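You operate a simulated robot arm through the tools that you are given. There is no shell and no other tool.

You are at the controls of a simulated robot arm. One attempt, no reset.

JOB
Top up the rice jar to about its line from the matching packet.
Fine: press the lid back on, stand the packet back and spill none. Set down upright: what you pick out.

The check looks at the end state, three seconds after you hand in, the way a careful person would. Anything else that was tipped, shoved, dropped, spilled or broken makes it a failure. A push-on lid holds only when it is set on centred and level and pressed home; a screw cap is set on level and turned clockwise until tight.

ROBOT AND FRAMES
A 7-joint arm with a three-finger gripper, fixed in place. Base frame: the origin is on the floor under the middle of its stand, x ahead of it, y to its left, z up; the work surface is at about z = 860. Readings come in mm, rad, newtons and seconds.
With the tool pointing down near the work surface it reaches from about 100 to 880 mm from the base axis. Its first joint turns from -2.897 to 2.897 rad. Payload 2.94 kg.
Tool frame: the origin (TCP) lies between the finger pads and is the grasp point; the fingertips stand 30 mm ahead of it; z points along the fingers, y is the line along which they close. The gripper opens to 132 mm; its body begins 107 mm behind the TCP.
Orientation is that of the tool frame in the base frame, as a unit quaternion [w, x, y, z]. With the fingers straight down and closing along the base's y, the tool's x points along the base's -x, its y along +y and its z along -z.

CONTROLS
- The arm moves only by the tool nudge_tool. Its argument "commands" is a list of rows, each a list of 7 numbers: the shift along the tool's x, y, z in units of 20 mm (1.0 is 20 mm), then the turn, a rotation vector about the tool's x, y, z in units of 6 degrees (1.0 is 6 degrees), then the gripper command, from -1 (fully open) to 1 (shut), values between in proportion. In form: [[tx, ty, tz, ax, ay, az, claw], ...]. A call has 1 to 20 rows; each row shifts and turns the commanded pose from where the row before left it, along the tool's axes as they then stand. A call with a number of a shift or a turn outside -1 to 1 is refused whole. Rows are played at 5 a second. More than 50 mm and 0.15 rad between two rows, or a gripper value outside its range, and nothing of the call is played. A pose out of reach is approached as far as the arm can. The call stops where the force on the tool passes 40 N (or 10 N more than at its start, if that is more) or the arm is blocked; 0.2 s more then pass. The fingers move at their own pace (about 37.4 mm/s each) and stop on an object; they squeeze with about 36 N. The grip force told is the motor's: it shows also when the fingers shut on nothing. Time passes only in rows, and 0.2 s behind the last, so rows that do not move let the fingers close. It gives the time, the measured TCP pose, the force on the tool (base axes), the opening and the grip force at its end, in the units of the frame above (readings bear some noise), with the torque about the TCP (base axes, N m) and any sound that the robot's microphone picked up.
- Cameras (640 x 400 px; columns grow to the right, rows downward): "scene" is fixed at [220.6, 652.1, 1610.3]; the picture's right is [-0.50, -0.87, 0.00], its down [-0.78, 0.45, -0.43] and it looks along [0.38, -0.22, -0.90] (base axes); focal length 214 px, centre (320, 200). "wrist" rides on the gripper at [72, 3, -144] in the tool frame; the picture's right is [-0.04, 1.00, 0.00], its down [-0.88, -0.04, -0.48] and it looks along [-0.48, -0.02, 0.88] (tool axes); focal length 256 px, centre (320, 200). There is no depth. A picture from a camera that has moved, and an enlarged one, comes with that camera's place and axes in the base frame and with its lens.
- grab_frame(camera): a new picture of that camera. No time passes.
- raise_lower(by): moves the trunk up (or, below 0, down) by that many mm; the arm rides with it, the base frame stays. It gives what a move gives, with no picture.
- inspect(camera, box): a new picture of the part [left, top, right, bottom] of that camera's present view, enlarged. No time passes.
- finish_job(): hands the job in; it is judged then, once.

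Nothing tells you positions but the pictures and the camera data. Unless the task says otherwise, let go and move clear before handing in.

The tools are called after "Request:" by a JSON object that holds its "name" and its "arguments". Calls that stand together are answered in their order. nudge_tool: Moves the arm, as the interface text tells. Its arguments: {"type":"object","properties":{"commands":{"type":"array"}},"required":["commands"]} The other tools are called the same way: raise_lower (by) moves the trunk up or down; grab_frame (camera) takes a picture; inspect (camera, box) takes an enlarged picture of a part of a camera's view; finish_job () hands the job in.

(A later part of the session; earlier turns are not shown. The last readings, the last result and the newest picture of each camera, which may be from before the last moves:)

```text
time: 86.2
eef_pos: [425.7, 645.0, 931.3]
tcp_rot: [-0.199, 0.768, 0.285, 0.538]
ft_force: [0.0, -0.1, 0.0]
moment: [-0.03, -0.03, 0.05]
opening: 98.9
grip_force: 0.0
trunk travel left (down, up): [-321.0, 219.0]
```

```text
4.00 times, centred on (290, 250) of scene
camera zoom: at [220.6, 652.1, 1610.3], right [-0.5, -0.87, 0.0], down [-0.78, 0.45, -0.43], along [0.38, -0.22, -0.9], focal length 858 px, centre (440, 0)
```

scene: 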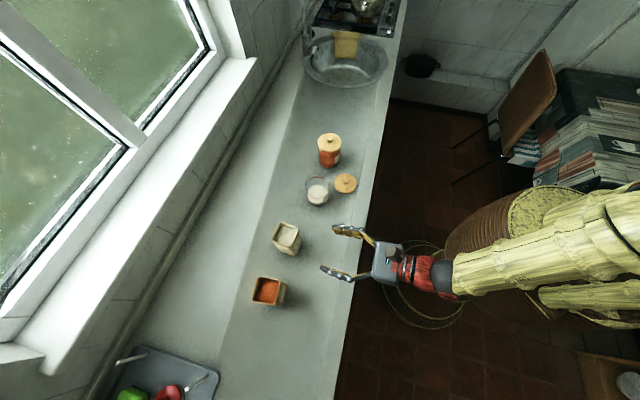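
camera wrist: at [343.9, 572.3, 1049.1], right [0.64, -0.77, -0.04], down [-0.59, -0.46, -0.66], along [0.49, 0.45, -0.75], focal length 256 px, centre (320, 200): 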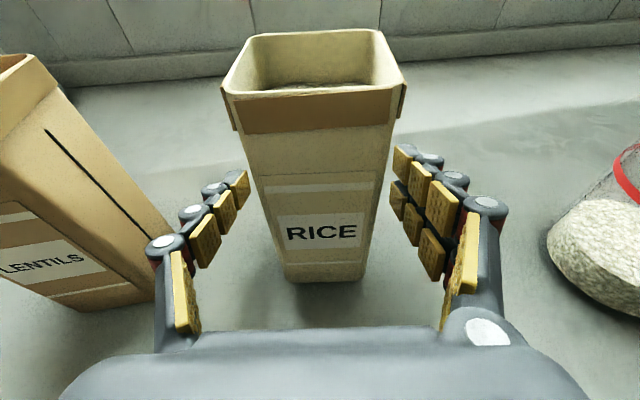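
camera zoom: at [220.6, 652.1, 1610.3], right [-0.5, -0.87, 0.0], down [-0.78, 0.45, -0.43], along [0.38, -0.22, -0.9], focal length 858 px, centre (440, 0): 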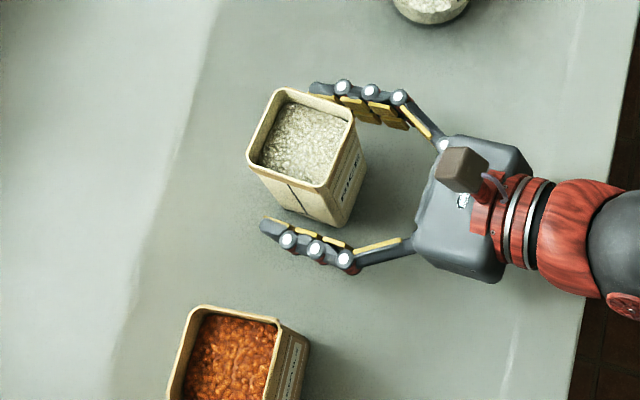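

Centred again; closing on the packet.

Request:
{"name": "nudge_tool", "arguments": {"commands": [[0, 0, 0, 0, 0, 0, -0.3], [0, 0, 0, 0, 0, 0, -0.1], [0, 0, 0, 0, 0, 0, 0.0], [0, 0, 0, 0, 0, 0, 0.1], [0, 0, 0, 0, 0, 0, 0.2], [0, 0, 0, 0, 0, 0, 0.4], [0, 0, 0, 0, 0, 0, 0.7], [0, 0, 0, 0, 0, 0, 1], [0, 0, 0, 0, 0, 0, 1], [0, 0, 0, 0, 0, 0, 1]]}}

Request:
{"name": "nudge_tool", "arguments": {"commands": [[0.25, 0, -0.09, 0, 0, 0, 1], [0.5, 0, -0.18, 0, 0, 0, 1], [0.5, 0, -0.18, 0, 0, 0, 1], [0, 0, 0, 0, 0, 0, 1], [0, 0, 0, 0, 0, 0, 1]]}}

Request:
{"name": "grab_frame", "arguments": {"camera": "wrist"}}

Request:
{"name": "inspect", "arguments": {"camera": "scene", "box": [240, 200, 340, 300]}}

```text
time: 88.4
eef_pos: [426.0, 646.4, 931.2]
tcp_rot: [-0.201, 0.767, 0.287, 0.537]
ft_force: [-0.3, -0.1, 0.7]
moment: [0.0, -0.05, -0.01]
opening: 61.7
grip_force: 36.4
trunk travel left (down, up): [-321.0, 219.0]
```

```text
time: 89.6
eef_pos: [425.8, 645.4, 957.8]
tcp_rot: [-0.2, 0.767, 0.286, 0.538]
ft_force: [-0.2, 0.4, -3.6]
moment: [-0.01, -0.01, 0.01]
opening: 61.5
grip_force: 36.3
trunk travel left (down, up): [-321.0, 219.0]
```

```text
taken
camera wrist: at [343.8, 571.8, 1076.0], right [0.64, -0.77, -0.04], down [-0.59, -0.46, -0.66], along [0.49, 0.45, -0.75], focal length 256 px, centre (320, 200)
```

wrist: 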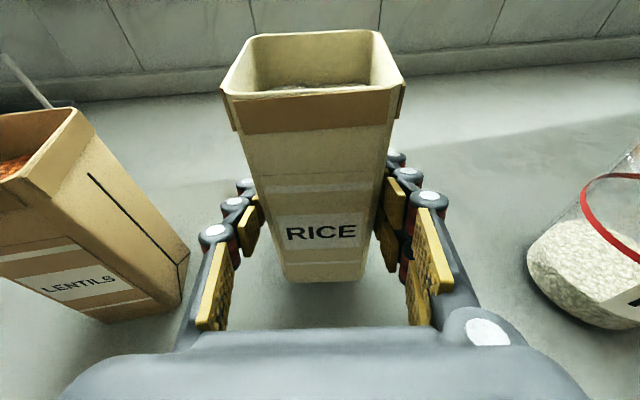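

```text
4.00 times, centred on (290, 250) of scene
camera zoom: at [220.6, 652.1, 1610.3], right [-0.5, -0.87, 0.0], down [-0.78, 0.45, -0.43], along [0.38, -0.22, -0.9], focal length 858 px, centre (440, 0)
```

zoom: 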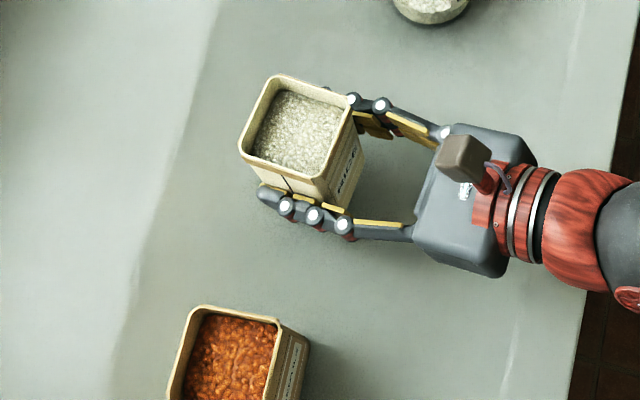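

Firm hold. Lifting well clear and carrying it to just left of the jar.

Request:
{"name": "nudge_tool", "arguments": {"commands": [[0.4, 0, -0.145, 0, 0, 0, 1], [0.8, 0, -0.29, 0, 0, 0, 1], [0.8, 0, -0.29, 0, 0, 0, 1], [0.8, 0, -0.29, 0, 0, 0, 1], [0.8, 0, -0.29, 0, 0, 0, 1], [0.8, 0, -0.29, 0, 0, 0, 1], [0.4, 0, -0.145, 0, 0, 0, 1], [-0.02, 0.4, -0.06, 0, 0, 0, 1], [-0.047, 0.8, -0.128, 0, 0, 0, 1], [-0.047, 0.8, -0.128, 0, 0, 0, 1], [-0.047, 0.8, -0.128, 0, 0, 0, 1], [-0.047, 0.8, -0.128, 0, 0, 0, 1], [-0.047, 0.8, -0.128, 0, 0, 0, 1], [-0.03, 0.77, -0.07, 0, 0, 0, 1], [0, 0, 0, 0, 0, 0, 1], [0, 0, 0, 0, 0, 0, 1]]}}

Request:
{"name": "grab_frame", "arguments": {"camera": "wrist"}}

Request:
{"name": "grab_frame", "arguments": {"camera": "scene"}}

```text
time: 93.0
eef_pos: [480.4, 557.6, 1059.8]
tcp_rot: [-0.2, 0.767, 0.286, 0.539]
ft_force: [0.1, -0.4, -3.7]
moment: [-0.03, 0.01, -0.01]
opening: 61.4
grip_force: 36.4
trunk travel left (down, up): [-321.0, 219.0]
```

```text
taken
camera wrist: at [398.6, 483.3, 1178.1], right [0.64, -0.77, -0.04], down [-0.59, -0.46, -0.66], along [0.49, 0.45, -0.75], focal length 256 px, centre (320, 200)
```

wrist: 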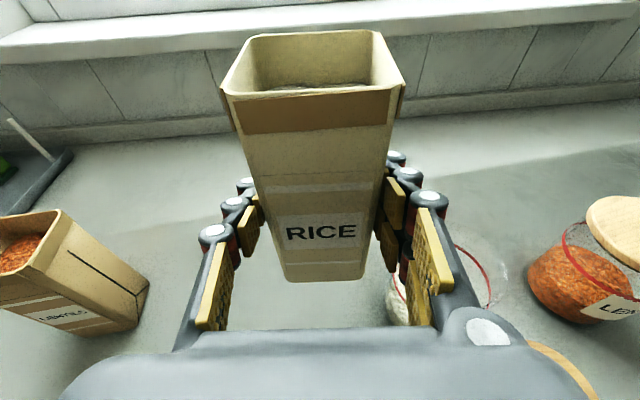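

```text
taken
```

scene: 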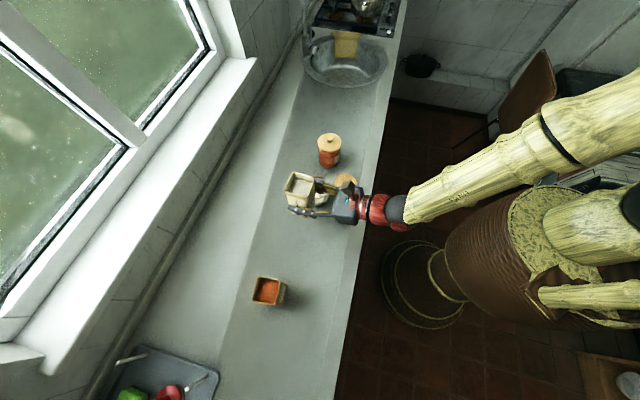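

Now roll the packet 30° toward the jar and look.

Request:
{"name": "nudge_tool", "arguments": {"commands": [[0, 0, 0, 0, 0, 1, 1], [0, 0, 0, 0, 0, 1, 1], [0, 0, 0, 0, 0, 1, 1], [0, 0, 0, 0, 0, 1, 1], [0, 0, 0, 0, 0, 1, 1], [0, 0, 0, 0, 0, 0, 1]]}}

Request:
{"name": "grab_frame", "arguments": {"camera": "wrist"}}

Request:
{"name": "inspect", "arguments": {"camera": "scene", "box": [260, 140, 370, 230]}}

```text
time: 94.4
eef_pos: [480.9, 556.9, 1060.0]
tcp_rot: [-0.334, 0.815, 0.078, 0.467]
ft_force: [0.4, 0.6, -3.3]
moment: [-0.01, -0.02, -0.01]
opening: 61.4
grip_force: 36.1
trunk travel left (down, up): [-321.0, 219.0]
```

```text
taken
camera wrist: at [419.5, 453.4, 1167.5], right [0.41, -0.76, -0.51], down [-0.84, -0.1, -0.54], along [0.36, 0.65, -0.68], focal length 256 px, centre (320, 200)
```

wrist: 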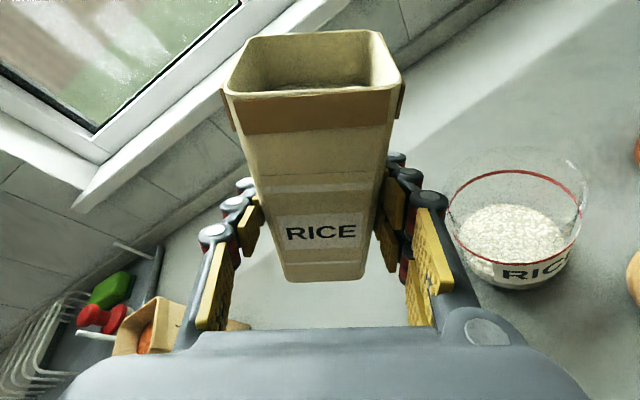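

```text
4.44 times, centred on (315, 185) of scene
camera zoom: at [220.6, 652.1, 1610.3], right [-0.5, -0.87, 0.0], down [-0.78, 0.45, -0.43], along [0.38, -0.22, -0.9], focal length 953 px, centre (342, 267)
```

zoom: 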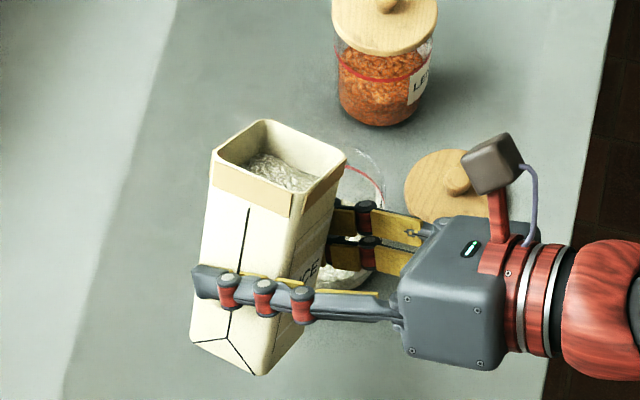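

Rolling works now. Continuing to about 48° and checking whether grains start to move.

Request:
{"name": "nudge_tool", "arguments": {"commands": [[0, 0, 0, 0, 0, 0.75, 1], [0, 0, 0, 0, 0, 0.75, 1], [0, 0, 0, 0, 0, 0.75, 1], [0, 0, 0, 0, 0, 0.75, 1], [0, 0, 0, 0, 0, 0, 1]]}}

Request:
{"name": "grab_frame", "arguments": {"camera": "wrist"}}

Request:
{"name": "inspect", "arguments": {"camera": "scene", "box": [260, 140, 370, 230]}}

```text
time: 95.6
eef_pos: [480.5, 556.4, 1059.5]
tcp_rot: [-0.402, 0.817, -0.052, 0.411]
ft_force: [0.2, -0.6, -2.7]
moment: [-0.03, 0.02, 0.02]
opening: 61.3
grip_force: 35.5
trunk travel left (down, up): [-321.0, 219.0]
```

```text
taken
camera wrist: at [426.2, 437.5, 1152.9], right [0.22, -0.65, -0.73], down [-0.93, 0.1, -0.36], along [0.31, 0.75, -0.58], focal length 256 px, centre (320, 200)
```

wrist: 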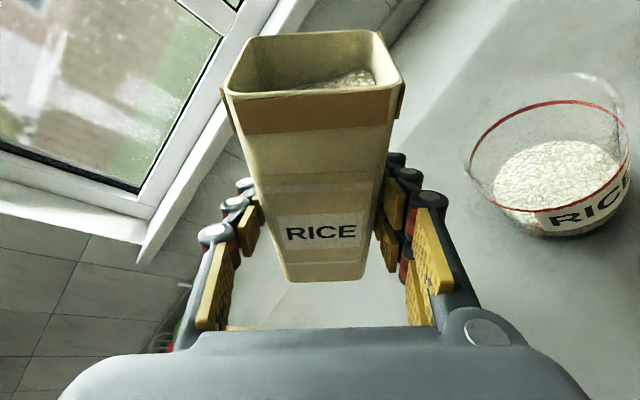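

```text
4.44 times, centred on (315, 185) of scene
camera zoom: at [220.6, 652.1, 1610.3], right [-0.5, -0.87, 0.0], down [-0.78, 0.45, -0.43], along [0.38, -0.22, -0.9], focal length 953 px, centre (342, 267)
```

zoom: 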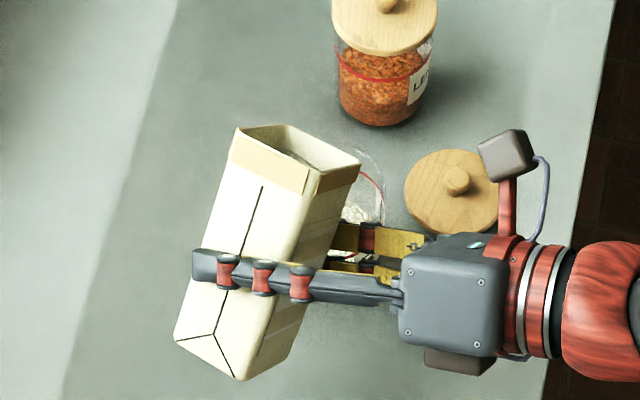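

The rice is sloping toward the pouring corner, none has flowed yet. I'll lower the packet closer to the jar and roll on to 60°.

Request:
{"name": "nudge_tool", "arguments": {"commands": [[-0.524, 0.582, 0.285, 0, 0, 0, 1], [-0.524, 0.582, 0.285, 0, 0, 0, 1], [-0.524, 0.582, 0.285, 0, 0, 0, 1], [0, 0, 0, 0, 0, 0.5, 1], [0, 0, 0, 0, 0, 0.5, 1], [0, 0, 0, 0, 0, 0, 1]]}}

Request:
{"name": "grab_frame", "arguments": {"camera": "wrist"}}

Request:
{"name": "inspect", "arguments": {"camera": "scene", "box": [260, 140, 370, 230]}}

```text
time: 97.0
eef_pos: [481.1, 558.2, 1008.9]
tcp_rot: [-0.422, 0.813, -0.095, 0.389]
ft_force: [0.2, -0.3, -3.3]
moment: [-0.02, 0.01, 0.0]
opening: 61.5
grip_force: 36.1
trunk travel left (down, up): [-321.0, 219.0]
```

```text
taken
camera wrist: at [428.4, 433.1, 1096.4], right [0.15, -0.6, -0.78], down [-0.94, 0.15, -0.29], along [0.3, 0.78, -0.55], focal length 256 px, centre (320, 200)
```

wrist: 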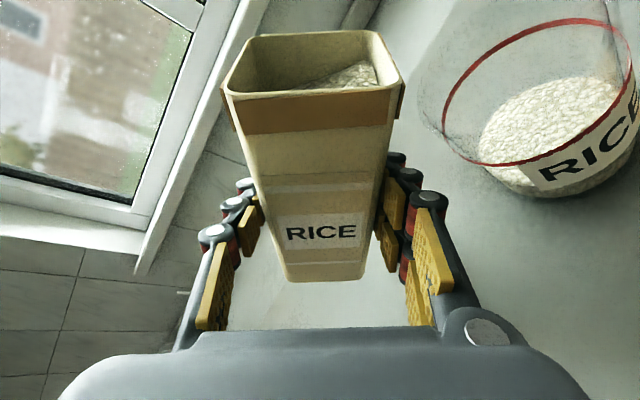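

```text
4.44 times, centred on (315, 185) of scene
camera zoom: at [220.6, 652.1, 1610.3], right [-0.5, -0.87, 0.0], down [-0.78, 0.45, -0.43], along [0.38, -0.22, -0.9], focal length 953 px, centre (342, 267)
```

zoom: 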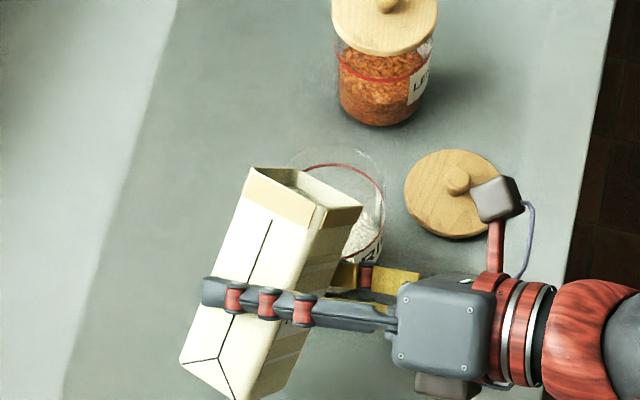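

At 54° still no flow. I'll pitch the packet 10° so its far-right corner is clearly the lowest point (a narrow stream), keeping that corner over the jar, and check.

Request:
{"name": "nudge_tool", "arguments": {"commands": [[-0.04, 0.055, -0.19, -0.674, -0.49, 0, 1], [-0.04, 0.055, -0.19, -0.674, -0.49, 0, 1], [0, 0, 0, 0, 0, 0, 1]]}}

Request:
{"name": "grab_frame", "arguments": {"camera": "wrist"}}

Request:
{"name": "inspect", "arguments": {"camera": "scene", "box": [260, 140, 370, 230]}}

```text
time: 97.8
eef_pos: [474.1, 551.4, 1009.3]
tcp_rot: [-0.367, 0.86, -0.099, 0.34]
ft_force: [0.3, 0.1, -3.4]
moment: [0.01, 0.01, 0.0]
opening: 61.3
grip_force: 35.8
trunk travel left (down, up): [-321.0, 219.0]
```

```text
taken
camera wrist: at [434.8, 438.9, 1117.1], right [0.05, -0.69, -0.72], down [-0.97, 0.13, -0.18], along [0.22, 0.71, -0.67], focal length 256 px, centre (320, 200)
```

wrist: 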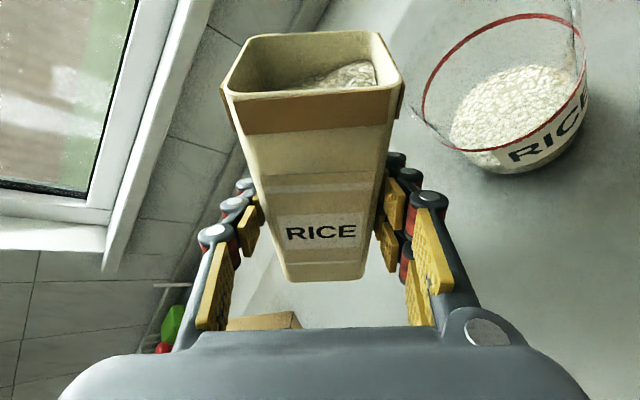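

```text
4.44 times, centred on (315, 185) of scene
camera zoom: at [220.6, 652.1, 1610.3], right [-0.5, -0.87, 0.0], down [-0.78, 0.45, -0.43], along [0.38, -0.22, -0.9], focal length 953 px, centre (342, 267)
```

zoom: 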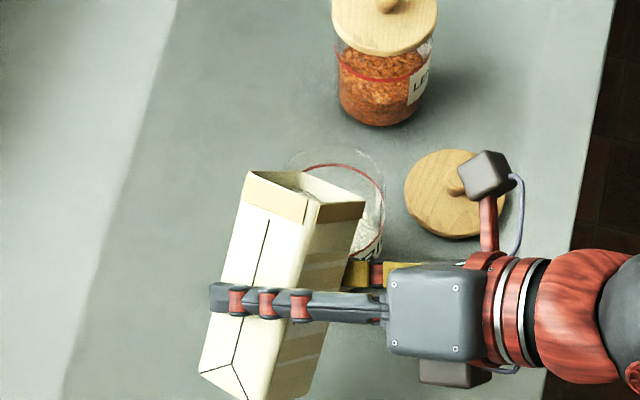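

The geometry matches my prediction (far-right corner over the jar mouth). Rolling on slowly to 60°, with a pause to see if it flows.

Request:
{"name": "nudge_tool", "arguments": {"commands": [[0, 0, 0, 0, 0, 0.25, 1], [0, 0, 0, 0, 0, 0.25, 1], [0, 0, 0, 0, 0, 0.25, 1], [0, 0, 0, 0, 0, 0.25, 1], [0, 0, 0, 0, 0, 0, 1], [0, 0, 0, 0, 0, 0, 1]]}}

Request:
{"name": "grab_frame", "arguments": {"camera": "wrist"}}

```text
time: 99.2
eef_pos: [474.3, 551.7, 1010.5]
tcp_rot: [-0.386, 0.854, -0.144, 0.319]
ft_force: [0.2, -0.1, -4.0]
moment: [-0.03, 0.03, 0.02]
opening: 61.5
grip_force: 35.6
trunk travel left (down, up): [-321.0, 219.0]
```

```text
taken
camera wrist: at [434.5, 433.8, 1112.1], right [-0.03, -0.64, -0.77], down [-0.98, 0.19, -0.12], along [0.22, 0.75, -0.63], focal length 256 px, centre (320, 200)
```

wrist: 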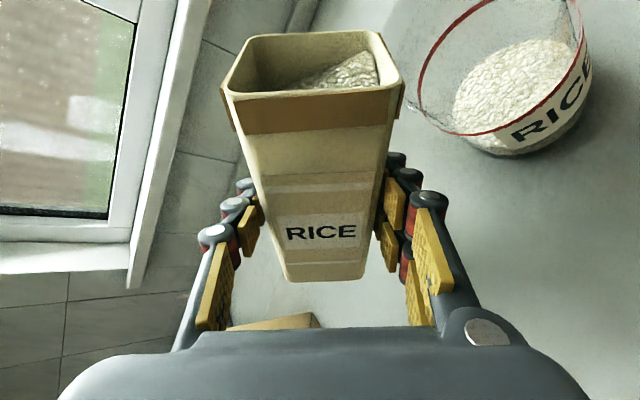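

Request:
{"name": "nudge_tool", "arguments": {"commands": [[0.017, -0.033, 0.065, 0, 0, 0.25, 1], [0.017, -0.033, 0.065, 0, 0, 0.25, 1], [0.017, -0.033, 0.065, 0, 0, 0.25, 1], [0.017, -0.033, 0.065, 0, 0, 0.25, 1], [0, 0, 0, 0, 0, 0, 1], [0, 0, 0, 0, 0, 0, 1]]}}

Request:
{"name": "grab_frame", "arguments": {"camera": "wrist"}}

Request:
{"name": "inspect", "arguments": {"camera": "scene", "box": [260, 140, 370, 230]}}

```text
time: 100.6
eef_pos: [478.4, 557.0, 1010.5]
tcp_rot: [-0.402, 0.845, -0.188, 0.299]
ft_force: [0.5, -0.2, -3.4]
moment: [0.0, 0.0, 0.02]
opening: 61.2
grip_force: 36.2
trunk travel left (down, up): [-321.0, 219.0]
```

```text
taken
camera wrist: at [438.4, 433.5, 1106.0], right [-0.11, -0.58, -0.81], down [-0.97, 0.24, -0.04], along [0.22, 0.78, -0.59], focal length 256 px, centre (320, 200)
```

wrist: 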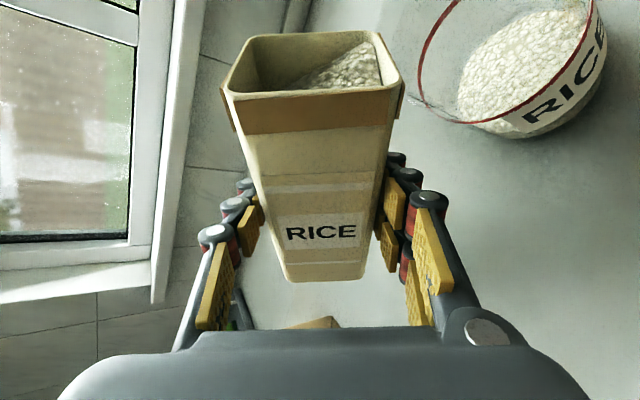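

```text
4.44 times, centred on (315, 185) of scene
camera zoom: at [220.6, 652.1, 1610.3], right [-0.5, -0.87, 0.0], down [-0.78, 0.45, -0.43], along [0.38, -0.22, -0.9], focal length 953 px, centre (342, 267)
```

zoom: 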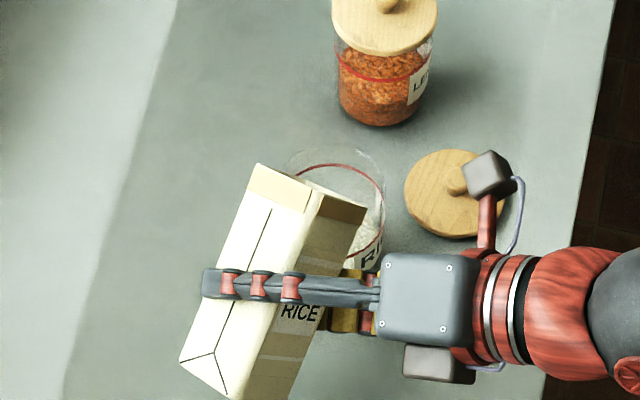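

Request:
{"name": "nudge_tool", "arguments": {"commands": [[0.017, -0.033, 0.065, 0, 0, 0.2, 1], [0.017, -0.033, 0.065, 0, 0, 0.2, 1], [0.017, -0.033, 0.065, 0, 0, 0.2, 1], [0, 0, 0, 0, 0, 0, 1], [0, 0, 0, 0, 0, 0, 1], [0, 0, 0, 0, 0, 0, 1]]}}

Request:
{"name": "inspect", "arguments": {"camera": "wrist", "box": [210, 0, 640, 160]}}

```text
time: 102.0
eef_pos: [484.0, 559.7, 1009.4]
tcp_rot: [-0.412, 0.838, -0.215, 0.286]
ft_force: [-0.6, 0.5, -3.4]
moment: [-0.03, -0.02, 0.01]
opening: 61.6
grip_force: 36.5
trunk travel left (down, up): [-321.0, 219.0]
```

```text
1.49 times, centred on (425, 80) of wrist
camera zoom: at [442.0, 433.8, 1102.3], right [-0.16, -0.54, -0.82], down [-0.96, 0.28, 0.0], along [0.23, 0.79, -0.57], focal length 381 px, centre (164, 379)
```

zoom: 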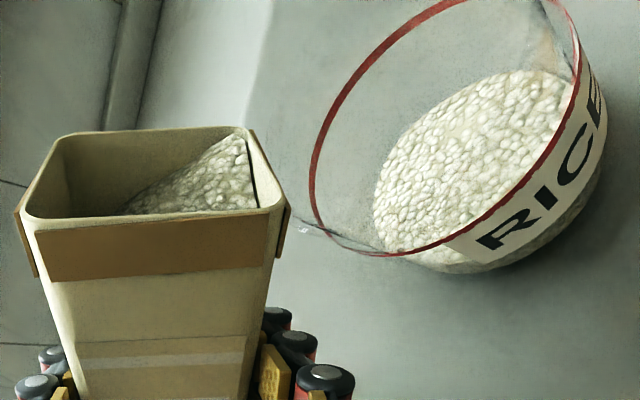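

The rice is about to reach the far-right lip. Continuing in small steps.

Request:
{"name": "nudge_tool", "arguments": {"commands": [[0, 0, 0, 0, 0, 0.2, 1], [0, 0, 0, 0, 0, 0.2, 1], [0, 0, 0, 0, 0, 0.2, 1], [0, 0, 0, 0, 0, 0, 1], [0, 0, 0, 0, 0, 0, 1], [0, 0, 0, 0, 0, 0, 1], [0, 0, 0, 0, 0, 0, 1]]}}

Request:
{"name": "inspect", "arguments": {"camera": "wrist", "box": [210, 0, 640, 160]}}

```text
time: 103.6
eef_pos: [483.0, 558.8, 1010.1]
tcp_rot: [-0.42, 0.831, -0.241, 0.273]
ft_force: [0.3, 0.2, -3.2]
moment: [0.02, 0.04, -0.01]
opening: 61.4
grip_force: 36.4
trunk travel left (down, up): [-321.0, 219.0]
```

```text
1.49 times, centred on (425, 80) of wrist
camera zoom: at [441.0, 431.3, 1098.7], right [-0.2, -0.5, -0.84], down [-0.95, 0.3, 0.05], along [0.23, 0.81, -0.54], focal length 381 px, centre (164, 379)
```

zoom: 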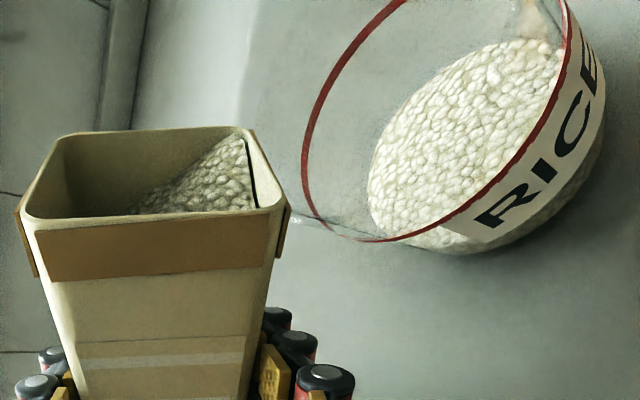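

Request:
{"name": "nudge_tool", "arguments": {"commands": [[0, 0, 0, 0, 0, 0.2, 1], [0, 0, 0, 0, 0, 0.2, 1], [0, 0, 0, 0, 0, 0.2, 1], [0, 0, 0, 0, 0, 0, 1], [0, 0, 0, 0, 0, 0, 1], [0, 0, 0, 0, 0, 0, 1], [0, 0, 0, 0, 0, 0, 1]]}}

Request:
{"name": "inspect", "arguments": {"camera": "wrist", "box": [210, 0, 640, 160]}}

Request:
{"name": "inspect", "arguments": {"camera": "scene", "box": [260, 140, 370, 230]}}

```text
time: 105.2
eef_pos: [482.1, 559.9, 1009.9]
tcp_rot: [-0.429, 0.824, -0.267, 0.259]
ft_force: [-0.1, 0.5, -2.9]
moment: [0.0, 0.0, -0.03]
opening: 61.1
grip_force: 36.1
trunk travel left (down, up): [-321.0, 219.0]
```

```text
1.49 times, centred on (425, 80) of wrist
camera zoom: at [439.4, 429.0, 1095.3], right [-0.25, -0.46, -0.85], down [-0.94, 0.33, 0.09], along [0.24, 0.82, -0.52], focal length 381 px, centre (164, 379)
```

zoom: 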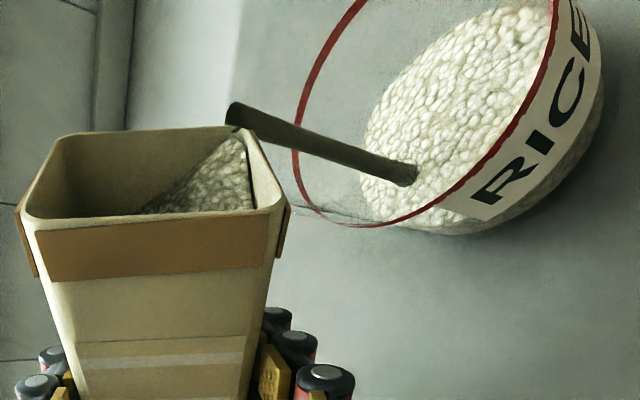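

```text
4.44 times, centred on (315, 185) of scene
camera zoom: at [220.6, 652.1, 1610.3], right [-0.5, -0.87, 0.0], down [-0.78, 0.45, -0.43], along [0.38, -0.22, -0.9], focal length 953 px, centre (342, 267)
```

zoom: 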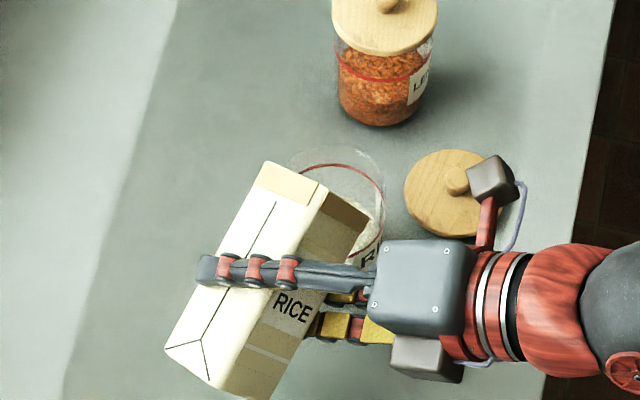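

Flow has started: a thin stream falls from the corner into the jar. I'll hold here for a moment and watch how fast it goes.

Request:
{"name": "nudge_tool", "arguments": {"commands": [[0.15, 0.04, 0, 0, 0, 0, 1], [0.15, 0.04, 0, 0, 0, 0, 1], [0, 0, 0, 0, 0, 0, 1], [0, 0, 0, 0, 0, 0, 1], [0, 0, 0, 0, 0, 0, 1]]}}

Request:
{"name": "grab_frame", "arguments": {"camera": "wrist"}}

Request:
{"name": "inspect", "arguments": {"camera": "wrist", "box": [210, 0, 640, 160]}}

```text
time: 106.4
eef_pos: [487.3, 554.3, 1011.3]
tcp_rot: [-0.429, 0.823, -0.267, 0.26]
ft_force: [0.5, -0.4, -4.5]
moment: [-0.02, -0.01, 0.02]
opening: 61.3
grip_force: 36.1
trunk travel left (down, up): [-321.0, 219.0]
```

```text
taken
camera wrist: at [443.5, 423.9, 1094.8], right [-0.25, -0.46, -0.85], down [-0.94, 0.33, 0.09], along [0.24, 0.82, -0.52], focal length 256 px, centre (320, 200)
```

wrist: 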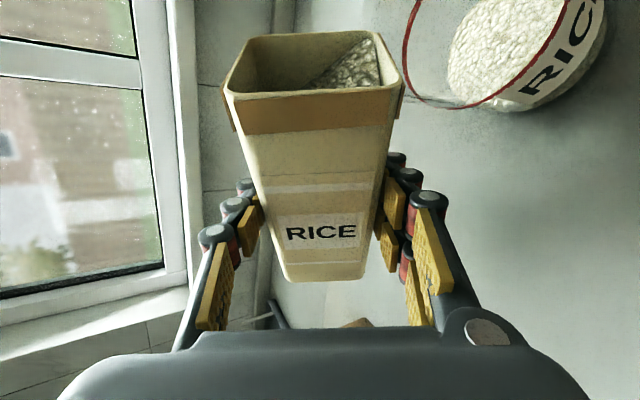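

```text
1.49 times, centred on (425, 80) of wrist
camera zoom: at [443.5, 423.9, 1094.8], right [-0.25, -0.46, -0.85], down [-0.94, 0.33, 0.09], along [0.24, 0.82, -0.52], focal length 381 px, centre (164, 379)
```

zoom: 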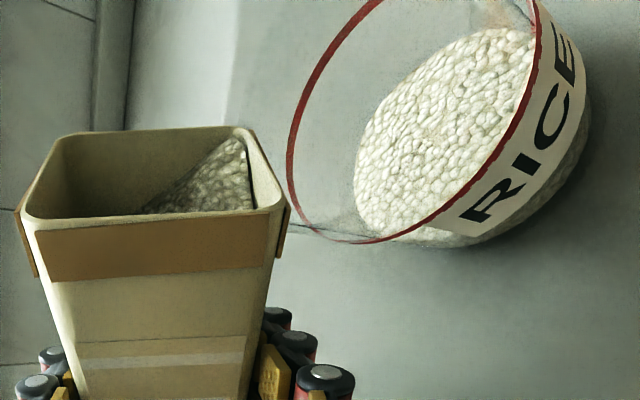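

The flow settles by itself at each tilt — so the amount is controlled by angle. I'll continue in small tilt steps, keeping the pouring corner fixed over the jar.

Request:
{"name": "nudge_tool", "arguments": {"commands": [[0.033, -0.089, 0, 0, 0, 0.2, 1], [0.033, -0.089, 0, 0, 0, 0.2, 1], [0.033, -0.089, 0, 0, 0, 0.2, 1], [0.033, -0.089, 0, 0, 0, 0.2, 1], [0, 0, 0, 0, 0, 0, 1]]}}

Request:
{"name": "inspect", "arguments": {"camera": "wrist", "box": [210, 0, 640, 160]}}

Request:
{"name": "nudge_tool", "arguments": {"commands": [[0, 0, 0, 0, 0, 0, 1], [0, 0, 0, 0, 0, 0, 1], [0, 0, 0, 0, 0, 0, 1], [0, 0, 0, 0, 0, 0, 1], [0, 0, 0, 0, 0, 0, 1]]}}

Request:
{"name": "inspect", "arguments": {"camera": "wrist", "box": [210, 0, 640, 160]}}

```text
time: 107.6
eef_pos: [490.6, 555.0, 1017.1]
tcp_rot: [-0.438, 0.812, -0.301, 0.242]
ft_force: [-0.5, 0.1, -3.4]
moment: [-0.05, 0.01, -0.01]
opening: 61.2
grip_force: 36.0
trunk travel left (down, up): [-321.0, 219.0]
```

```text
1.49 times, centred on (425, 80) of wrist
camera zoom: at [446.0, 423.1, 1096.3], right [-0.31, -0.4, -0.86], down [-0.92, 0.36, 0.16], along [0.25, 0.84, -0.48], focal length 381 px, centre (164, 379)
```

zoom: 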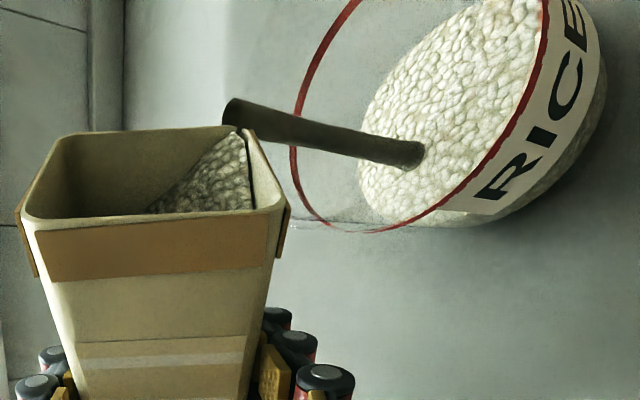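

```text
time: 108.8
eef_pos: [489.4, 556.3, 1017.5]
tcp_rot: [-0.439, 0.812, -0.301, 0.241]
ft_force: [0.3, 0.5, -4.2]
moment: [-0.03, -0.03, -0.01]
opening: 61.3
grip_force: 36.1
trunk travel left (down, up): [-321.0, 219.0]
```

```text
1.49 times, centred on (425, 80) of wrist
camera zoom: at [445.9, 423.0, 1096.2], right [-0.31, -0.4, -0.86], down [-0.92, 0.36, 0.16], along [0.25, 0.84, -0.48], focal length 381 px, centre (164, 379)
```

zoom: 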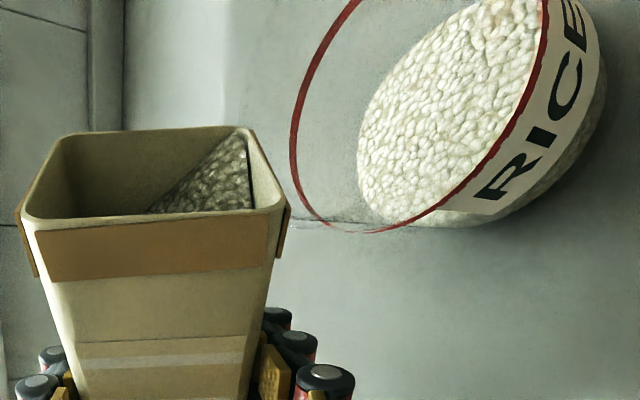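

Landing well inside. I'll proceed in ~6° batches with settling pauses.

Request:
{"name": "nudge_tool", "arguments": {"commands": [[0.033, -0.089, 0, 0, 0, 0.2, 1], [0.033, -0.089, 0, 0, 0, 0.2, 1], [0.033, -0.089, 0, 0, 0, 0.2, 1], [0.033, -0.089, 0, 0, 0, 0.2, 1], [0.033, -0.089, 0, 0, 0, 0.2, 1], [0, 0, 0, 0, 0, 0, 1]]}}

Request:
{"name": "inspect", "arguments": {"camera": "wrist", "box": [210, 0, 640, 160]}}

Request:
{"name": "nudge_tool", "arguments": {"commands": [[0, 0, 0, 0, 0, 0, 1], [0, 0, 0, 0, 0, 0, 1], [0, 0, 0, 0, 0, 0, 1], [0, 0, 0, 0, 0, 0, 1], [0, 0, 0, 0, 0, 0, 1]]}}

Request:
{"name": "grab_frame", "arguments": {"camera": "wrist"}}

Request:
{"name": "inspect", "arguments": {"camera": "scene", "box": [260, 140, 370, 230]}}

```text
time: 110.2
eef_pos: [495.7, 557.0, 1025.4]
tcp_rot: [-0.451, 0.795, -0.344, 0.218]
ft_force: [-0.4, 1.1, -3.1]
moment: [-0.02, -0.03, 0.0]
opening: 61.7
grip_force: 35.4
trunk travel left (down, up): [-321.0, 219.0]
```

```text
1.49 times, centred on (425, 80) of wrist
camera zoom: at [448.3, 421.8, 1097.1], right [-0.38, -0.32, -0.87], down [-0.89, 0.4, 0.24], along [0.27, 0.86, -0.44], focal length 381 px, centre (164, 379)
```

zoom: 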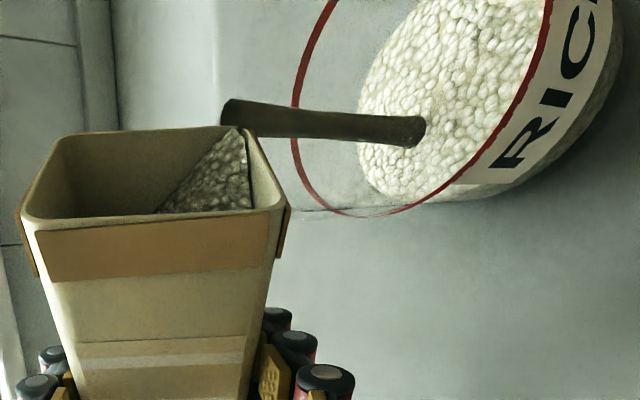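

```text
time: 111.4
eef_pos: [495.6, 557.5, 1024.6]
tcp_rot: [-0.451, 0.794, -0.343, 0.218]
ft_force: [0.6, -0.5, -3.8]
moment: [0.01, -0.03, -0.01]
opening: 61.4
grip_force: 36.4
trunk travel left (down, up): [-321.0, 219.0]
```

```text
taken
camera wrist: at [448.3, 421.8, 1097.1], right [-0.38, -0.33, -0.87], down [-0.89, 0.4, 0.24], along [0.27, 0.86, -0.44], focal length 256 px, centre (320, 200)
```

wrist: 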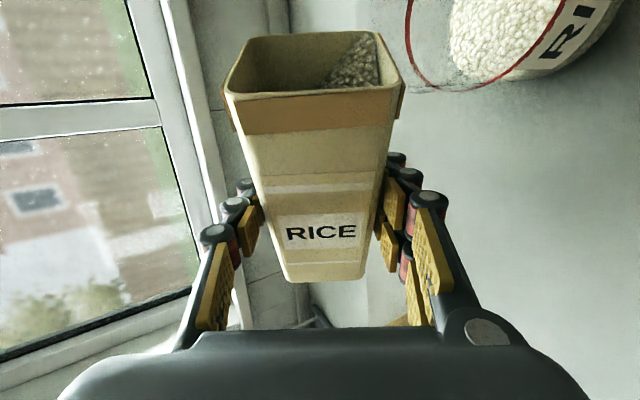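

```text
4.44 times, centred on (315, 185) of scene
camera zoom: at [220.6, 652.1, 1610.3], right [-0.5, -0.87, 0.0], down [-0.78, 0.45, -0.43], along [0.38, -0.22, -0.9], focal length 953 px, centre (342, 267)
```

zoom: 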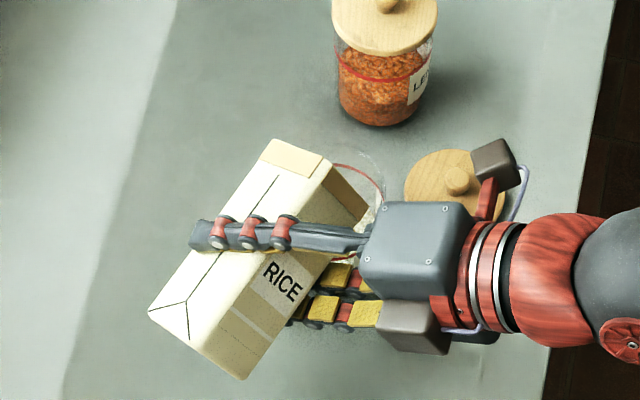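

Request:
{"name": "nudge_tool", "arguments": {"commands": [[0.033, -0.089, 0, 0, 0, 0.2, 1], [0.033, -0.089, 0, 0, 0, 0.2, 1], [0.033, -0.089, 0, 0, 0, 0.2, 1], [0.033, -0.089, 0, 0, 0, 0.2, 1], [0.033, -0.089, 0, 0, 0, 0.2, 1], [0, 0, 0, 0, 0, 0, 1]]}}

Request:
{"name": "inspect", "arguments": {"camera": "wrist", "box": [210, 0, 640, 160]}}

Request:
{"name": "nudge_tool", "arguments": {"commands": [[0, 0, 0, 0, 0, 0, 1], [0, 0, 0, 0, 0, 0, 1], [0, 0, 0, 0, 0, 0, 1], [0, 0, 0, 0, 0, 0, 1], [0, 0, 0, 0, 0, 0, 1]]}}

Request:
{"name": "inspect", "arguments": {"camera": "wrist", "box": [210, 0, 640, 160]}}

```text
time: 112.8
eef_pos: [502.1, 558.4, 1033.1]
tcp_rot: [-0.461, 0.776, -0.385, 0.195]
ft_force: [0.3, -0.3, -3.3]
moment: [0.0, 0.01, 0.0]
opening: 61.2
grip_force: 35.9
trunk travel left (down, up): [-321.0, 219.0]
```

```text
1.49 times, centred on (425, 80) of wrist
camera zoom: at [451.5, 419.8, 1098.4], right [-0.44, -0.24, -0.86], down [-0.85, 0.42, 0.32], along [0.29, 0.87, -0.39], focal length 381 px, centre (164, 379)
```

zoom: 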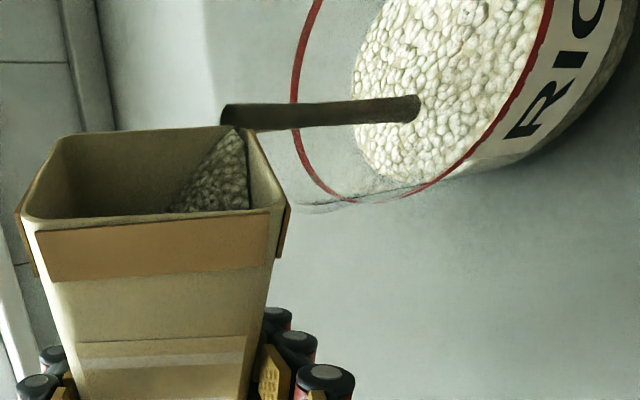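

```text
time: 114.0
eef_pos: [501.0, 557.7, 1032.5]
tcp_rot: [-0.462, 0.776, -0.383, 0.194]
ft_force: [-0.3, 0.2, -3.0]
moment: [-0.02, 0.0, 0.01]
opening: 61.5
grip_force: 35.7
trunk travel left (down, up): [-321.0, 219.0]
```

```text
1.49 times, centred on (425, 80) of wrist
camera zoom: at [451.4, 419.9, 1098.4], right [-0.44, -0.24, -0.86], down [-0.85, 0.42, 0.32], along [0.29, 0.87, -0.39], focal length 381 px, centre (164, 379)
```

zoom: 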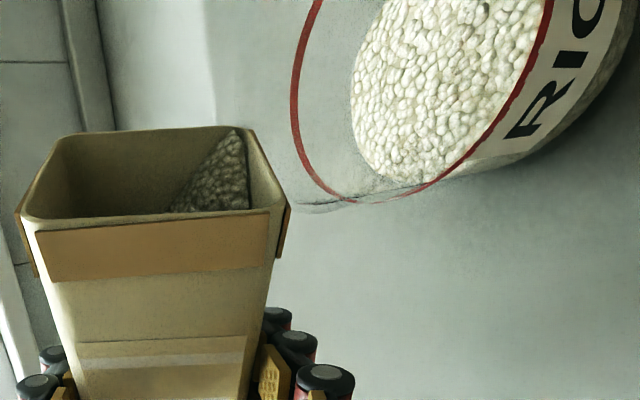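

Request:
{"name": "nudge_tool", "arguments": {"commands": [[0.033, -0.089, 0, 0, 0, 0.2, 1], [0.033, -0.089, 0, 0, 0, 0.2, 1], [0.033, -0.089, 0, 0, 0, 0.2, 1], [0.033, -0.089, 0, 0, 0, 0.2, 1], [0.033, -0.089, 0, 0, 0, 0.2, 1], [0, 0, 0, 0, 0, 0, 1], [0, 0, 0, 0, 0, 0, 1], [0, 0, 0, 0, 0, 0, 1], [0, 0, 0, 0, 0, 0, 1]]}}

Request:
{"name": "grab_frame", "arguments": {"camera": "wrist"}}

Request:
{"name": "inspect", "arguments": {"camera": "wrist", "box": [210, 0, 640, 160]}}

Request:
{"name": "inspect", "arguments": {"camera": "scene", "box": [260, 140, 370, 230]}}

```text
time: 116.0
eef_pos: [507.3, 557.7, 1040.3]
tcp_rot: [-0.472, 0.754, -0.425, 0.17]
ft_force: [-0.2, 1.0, -3.6]
moment: [-0.04, -0.01, -0.04]
opening: 61.4
grip_force: 36.0
trunk travel left (down, up): [-321.0, 219.0]
```

```text
taken
camera wrist: at [453.2, 417.6, 1099.4], right [-0.51, -0.16, -0.85], down [-0.81, 0.44, 0.4], along [0.31, 0.88, -0.35], focal length 256 px, centre (320, 200)
```

wrist: 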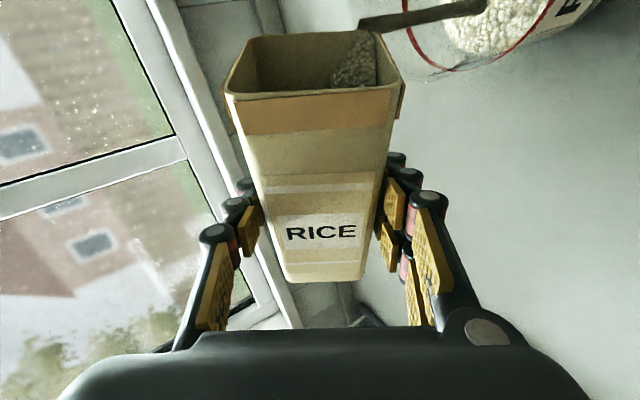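

```text
1.49 times, centred on (425, 80) of wrist
camera zoom: at [453.2, 417.6, 1099.4], right [-0.51, -0.16, -0.85], down [-0.81, 0.44, 0.4], along [0.31, 0.88, -0.35], focal length 381 px, centre (164, 379)
```

zoom: 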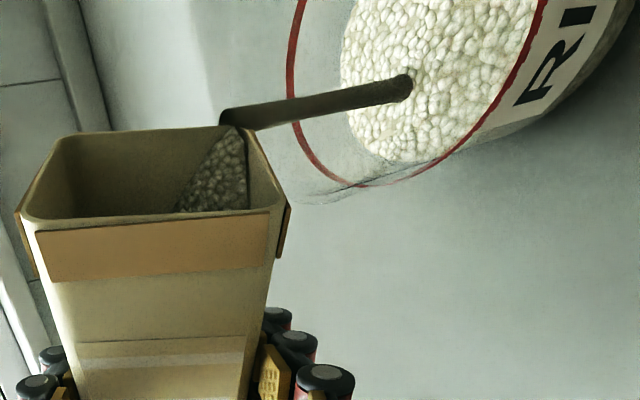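

```text
4.44 times, centred on (315, 185) of scene
camera zoom: at [220.6, 652.1, 1610.3], right [-0.5, -0.87, 0.0], down [-0.78, 0.45, -0.43], along [0.38, -0.22, -0.9], focal length 953 px, centre (342, 267)
```

zoom: 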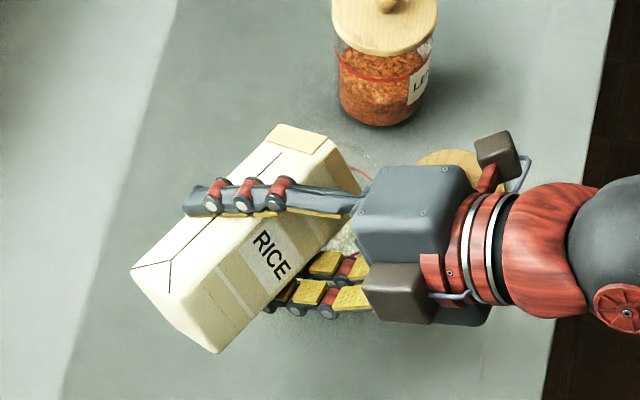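

Request:
{"name": "nudge_tool", "arguments": {"commands": [[0, 0, 0, 0, 0, 0, 1], [0, 0, 0, 0, 0, 0, 1], [0, 0, 0, 0, 0, 0, 1], [0, 0, 0, 0, 0, 0, 1], [0, 0, 0, 0, 0, 0, 1]]}}

Request:
{"name": "inspect", "arguments": {"camera": "wrist", "box": [380, 0, 640, 120]}}

Request:
{"name": "nudge_tool", "arguments": {"commands": [[0.033, -0.089, 0, 0, 0, 0.2, 1], [0.033, -0.089, 0, 0, 0, 0.2, 1], [0.033, -0.089, 0, 0, 0, 0.2, 1], [0.033, -0.089, 0, 0, 0, 0.2, 1], [0.033, -0.089, 0, 0, 0, 0.2, 1], [0, 0, 0, 0, 0, 0, 1], [0, 0, 0, 0, 0, 0, 1], [0, 0, 0, 0, 0, 0, 1], [0, 0, 0, 0, 0, 0, 1], [0, 0, 0, 0, 0, 0, 1], [0, 0, 0, 0, 0, 0, 1]]}}

Request:
{"name": "grab_frame", "arguments": {"camera": "wrist"}}

Request:
{"name": "inspect", "arguments": {"camera": "wrist", "box": [210, 0, 640, 160]}}

```text
time: 117.2
eef_pos: [507.6, 557.1, 1040.6]
tcp_rot: [-0.472, 0.754, -0.424, 0.17]
ft_force: [0.7, -1.1, -4.0]
moment: [-0.02, 0.03, 0.01]
opening: 61.5
grip_force: 35.9
trunk travel left (down, up): [-321.0, 219.0]
```

```text
2.46 times, centred on (510, 60) of wrist
camera zoom: at [453.2, 417.6, 1099.5], right [-0.51, -0.16, -0.85], down [-0.81, 0.44, 0.4], along [0.31, 0.88, -0.35], focal length 630 px, centre (-148, 545)
```

zoom: 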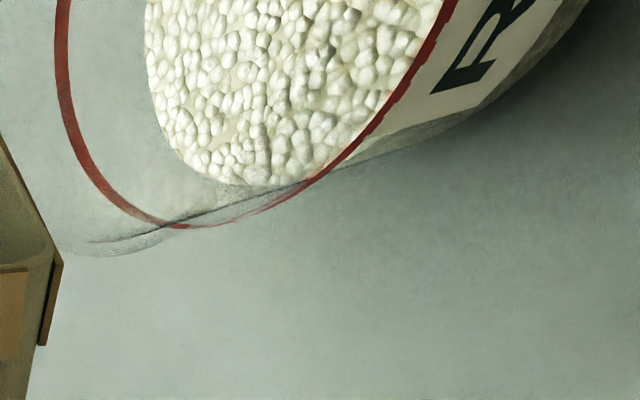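

```text
time: 119.6
eef_pos: [514.2, 555.1, 1047.3]
tcp_rot: [-0.48, 0.73, -0.464, 0.145]
ft_force: [-0.1, 0.6, -3.5]
moment: [-0.03, 0.02, 0.01]
opening: 61.6
grip_force: 36.2
trunk travel left (down, up): [-321.0, 219.0]
```

```text
taken
camera wrist: at [455.9, 415.2, 1099.6], right [-0.56, -0.08, -0.82], down [-0.76, 0.45, 0.47], along [0.34, 0.89, -0.31], focal length 256 px, centre (320, 200)
```

wrist: 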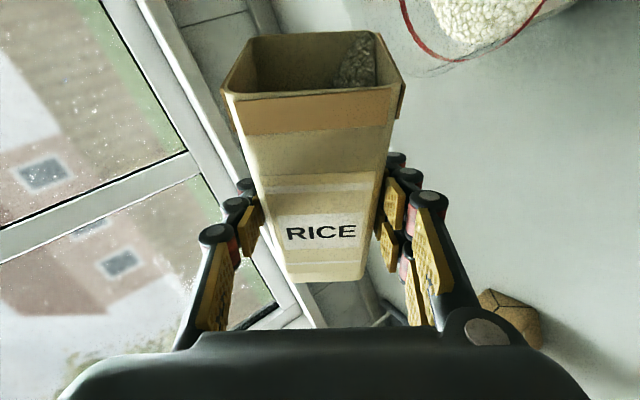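

```text
1.49 times, centred on (425, 80) of wrist
camera zoom: at [455.9, 415.2, 1099.6], right [-0.56, -0.08, -0.82], down [-0.76, 0.45, 0.47], along [0.34, 0.89, -0.31], focal length 381 px, centre (164, 379)
```

zoom: 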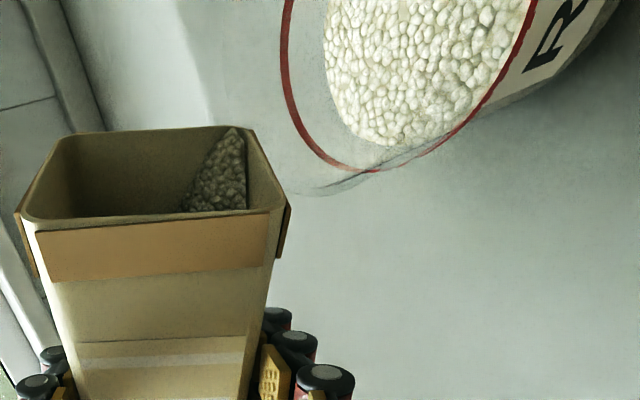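

Request:
{"name": "inspect", "arguments": {"camera": "wrist", "box": [380, 0, 600, 110]}}

Request:
{"name": "inspect", "arguments": {"camera": "scene", "box": [280, 150, 360, 220]}}

```text
2.91 times, centred on (490, 55) of wrist
camera zoom: at [455.9, 415.2, 1099.6], right [-0.56, -0.08, -0.82], down [-0.76, 0.45, 0.47], along [0.34, 0.89, -0.31], focal length 745 px, centre (-174, 622)
```

zoom: 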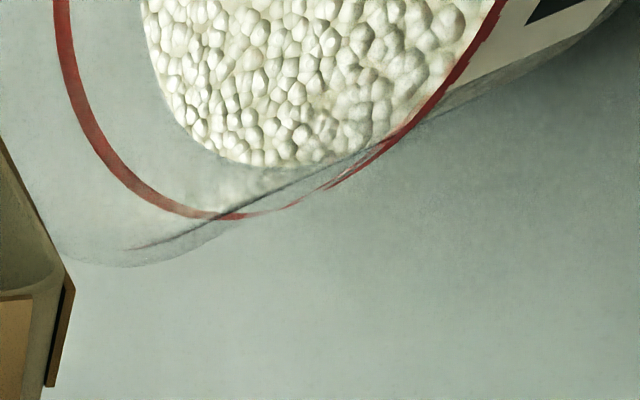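

```text
5.71 times, centred on (320, 185) of scene
camera zoom: at [220.6, 652.1, 1610.3], right [-0.5, -0.87, 0.0], down [-0.78, 0.45, -0.43], along [0.38, -0.22, -0.9], focal length 1226 px, centre (320, 286)
```

zoom: 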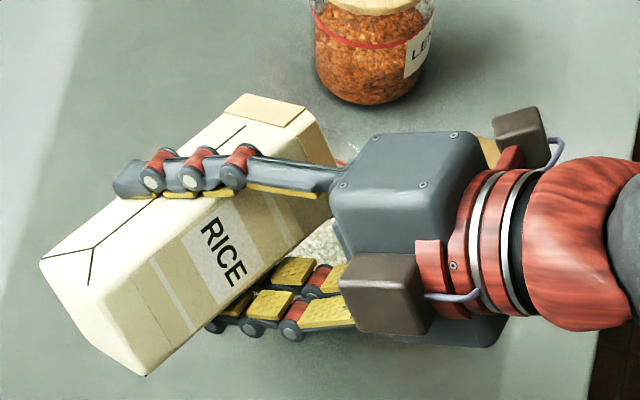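

The jar's rice is now about 21 mm below the line (was ~48). Continuing with another 6° and measuring again.

Request:
{"name": "nudge_tool", "arguments": {"commands": [[0.033, -0.089, 0, 0, 0, 0.2, 1], [0.033, -0.089, 0, 0, 0, 0.2, 1], [0.033, -0.089, 0, 0, 0, 0.2, 1], [0.033, -0.089, 0, 0, 0, 0.2, 1], [0, 0, 0, 0, 0, 0, 1], [0, 0, 0, 0, 0, 0, 1], [0, 0, 0, 0, 0, 0, 1], [0, 0, 0, 0, 0, 0, 1], [0, 0, 0, 0, 0, 0, 1], [0, 0, 0, 0, 0, 0, 1], [0, 0, 0, 0, 0, 0, 1], [0, 0, 0, 0, 0, 0, 1]]}}

Request:
{"name": "grab_frame", "arguments": {"camera": "wrist"}}

Request:
{"name": "inspect", "arguments": {"camera": "wrist", "box": [380, 0, 600, 110]}}

```text
time: 122.2
eef_pos: [519.0, 552.8, 1052.3]
tcp_rot: [-0.485, 0.711, -0.494, 0.124]
ft_force: [-0.5, 0.2, -3.3]
moment: [-0.03, 0.01, 0.03]
opening: 61.6
grip_force: 36.2
trunk travel left (down, up): [-321.0, 219.0]
```

```text
taken
camera wrist: at [457.7, 413.3, 1100.7], right [-0.6, -0.01, -0.8], down [-0.71, 0.45, 0.53], along [0.36, 0.89, -0.28], focal length 256 px, centre (320, 200)
```

wrist: 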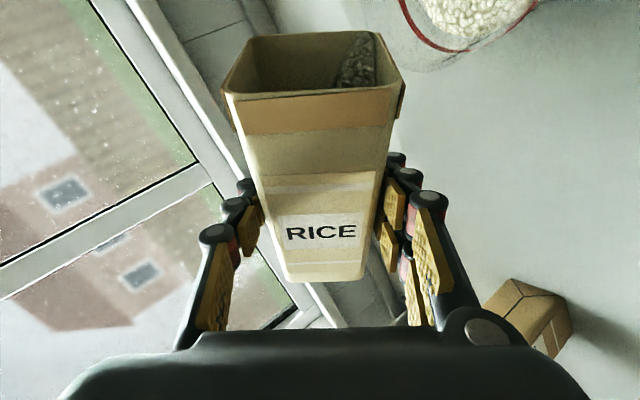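

```text
2.91 times, centred on (490, 55) of wrist
camera zoom: at [457.7, 413.3, 1100.7], right [-0.6, -0.01, -0.8], down [-0.71, 0.45, 0.53], along [0.36, 0.89, -0.28], focal length 745 px, centre (-174, 622)
```

zoom: 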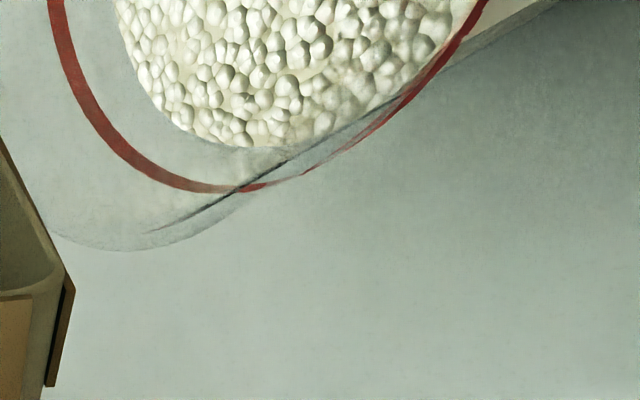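

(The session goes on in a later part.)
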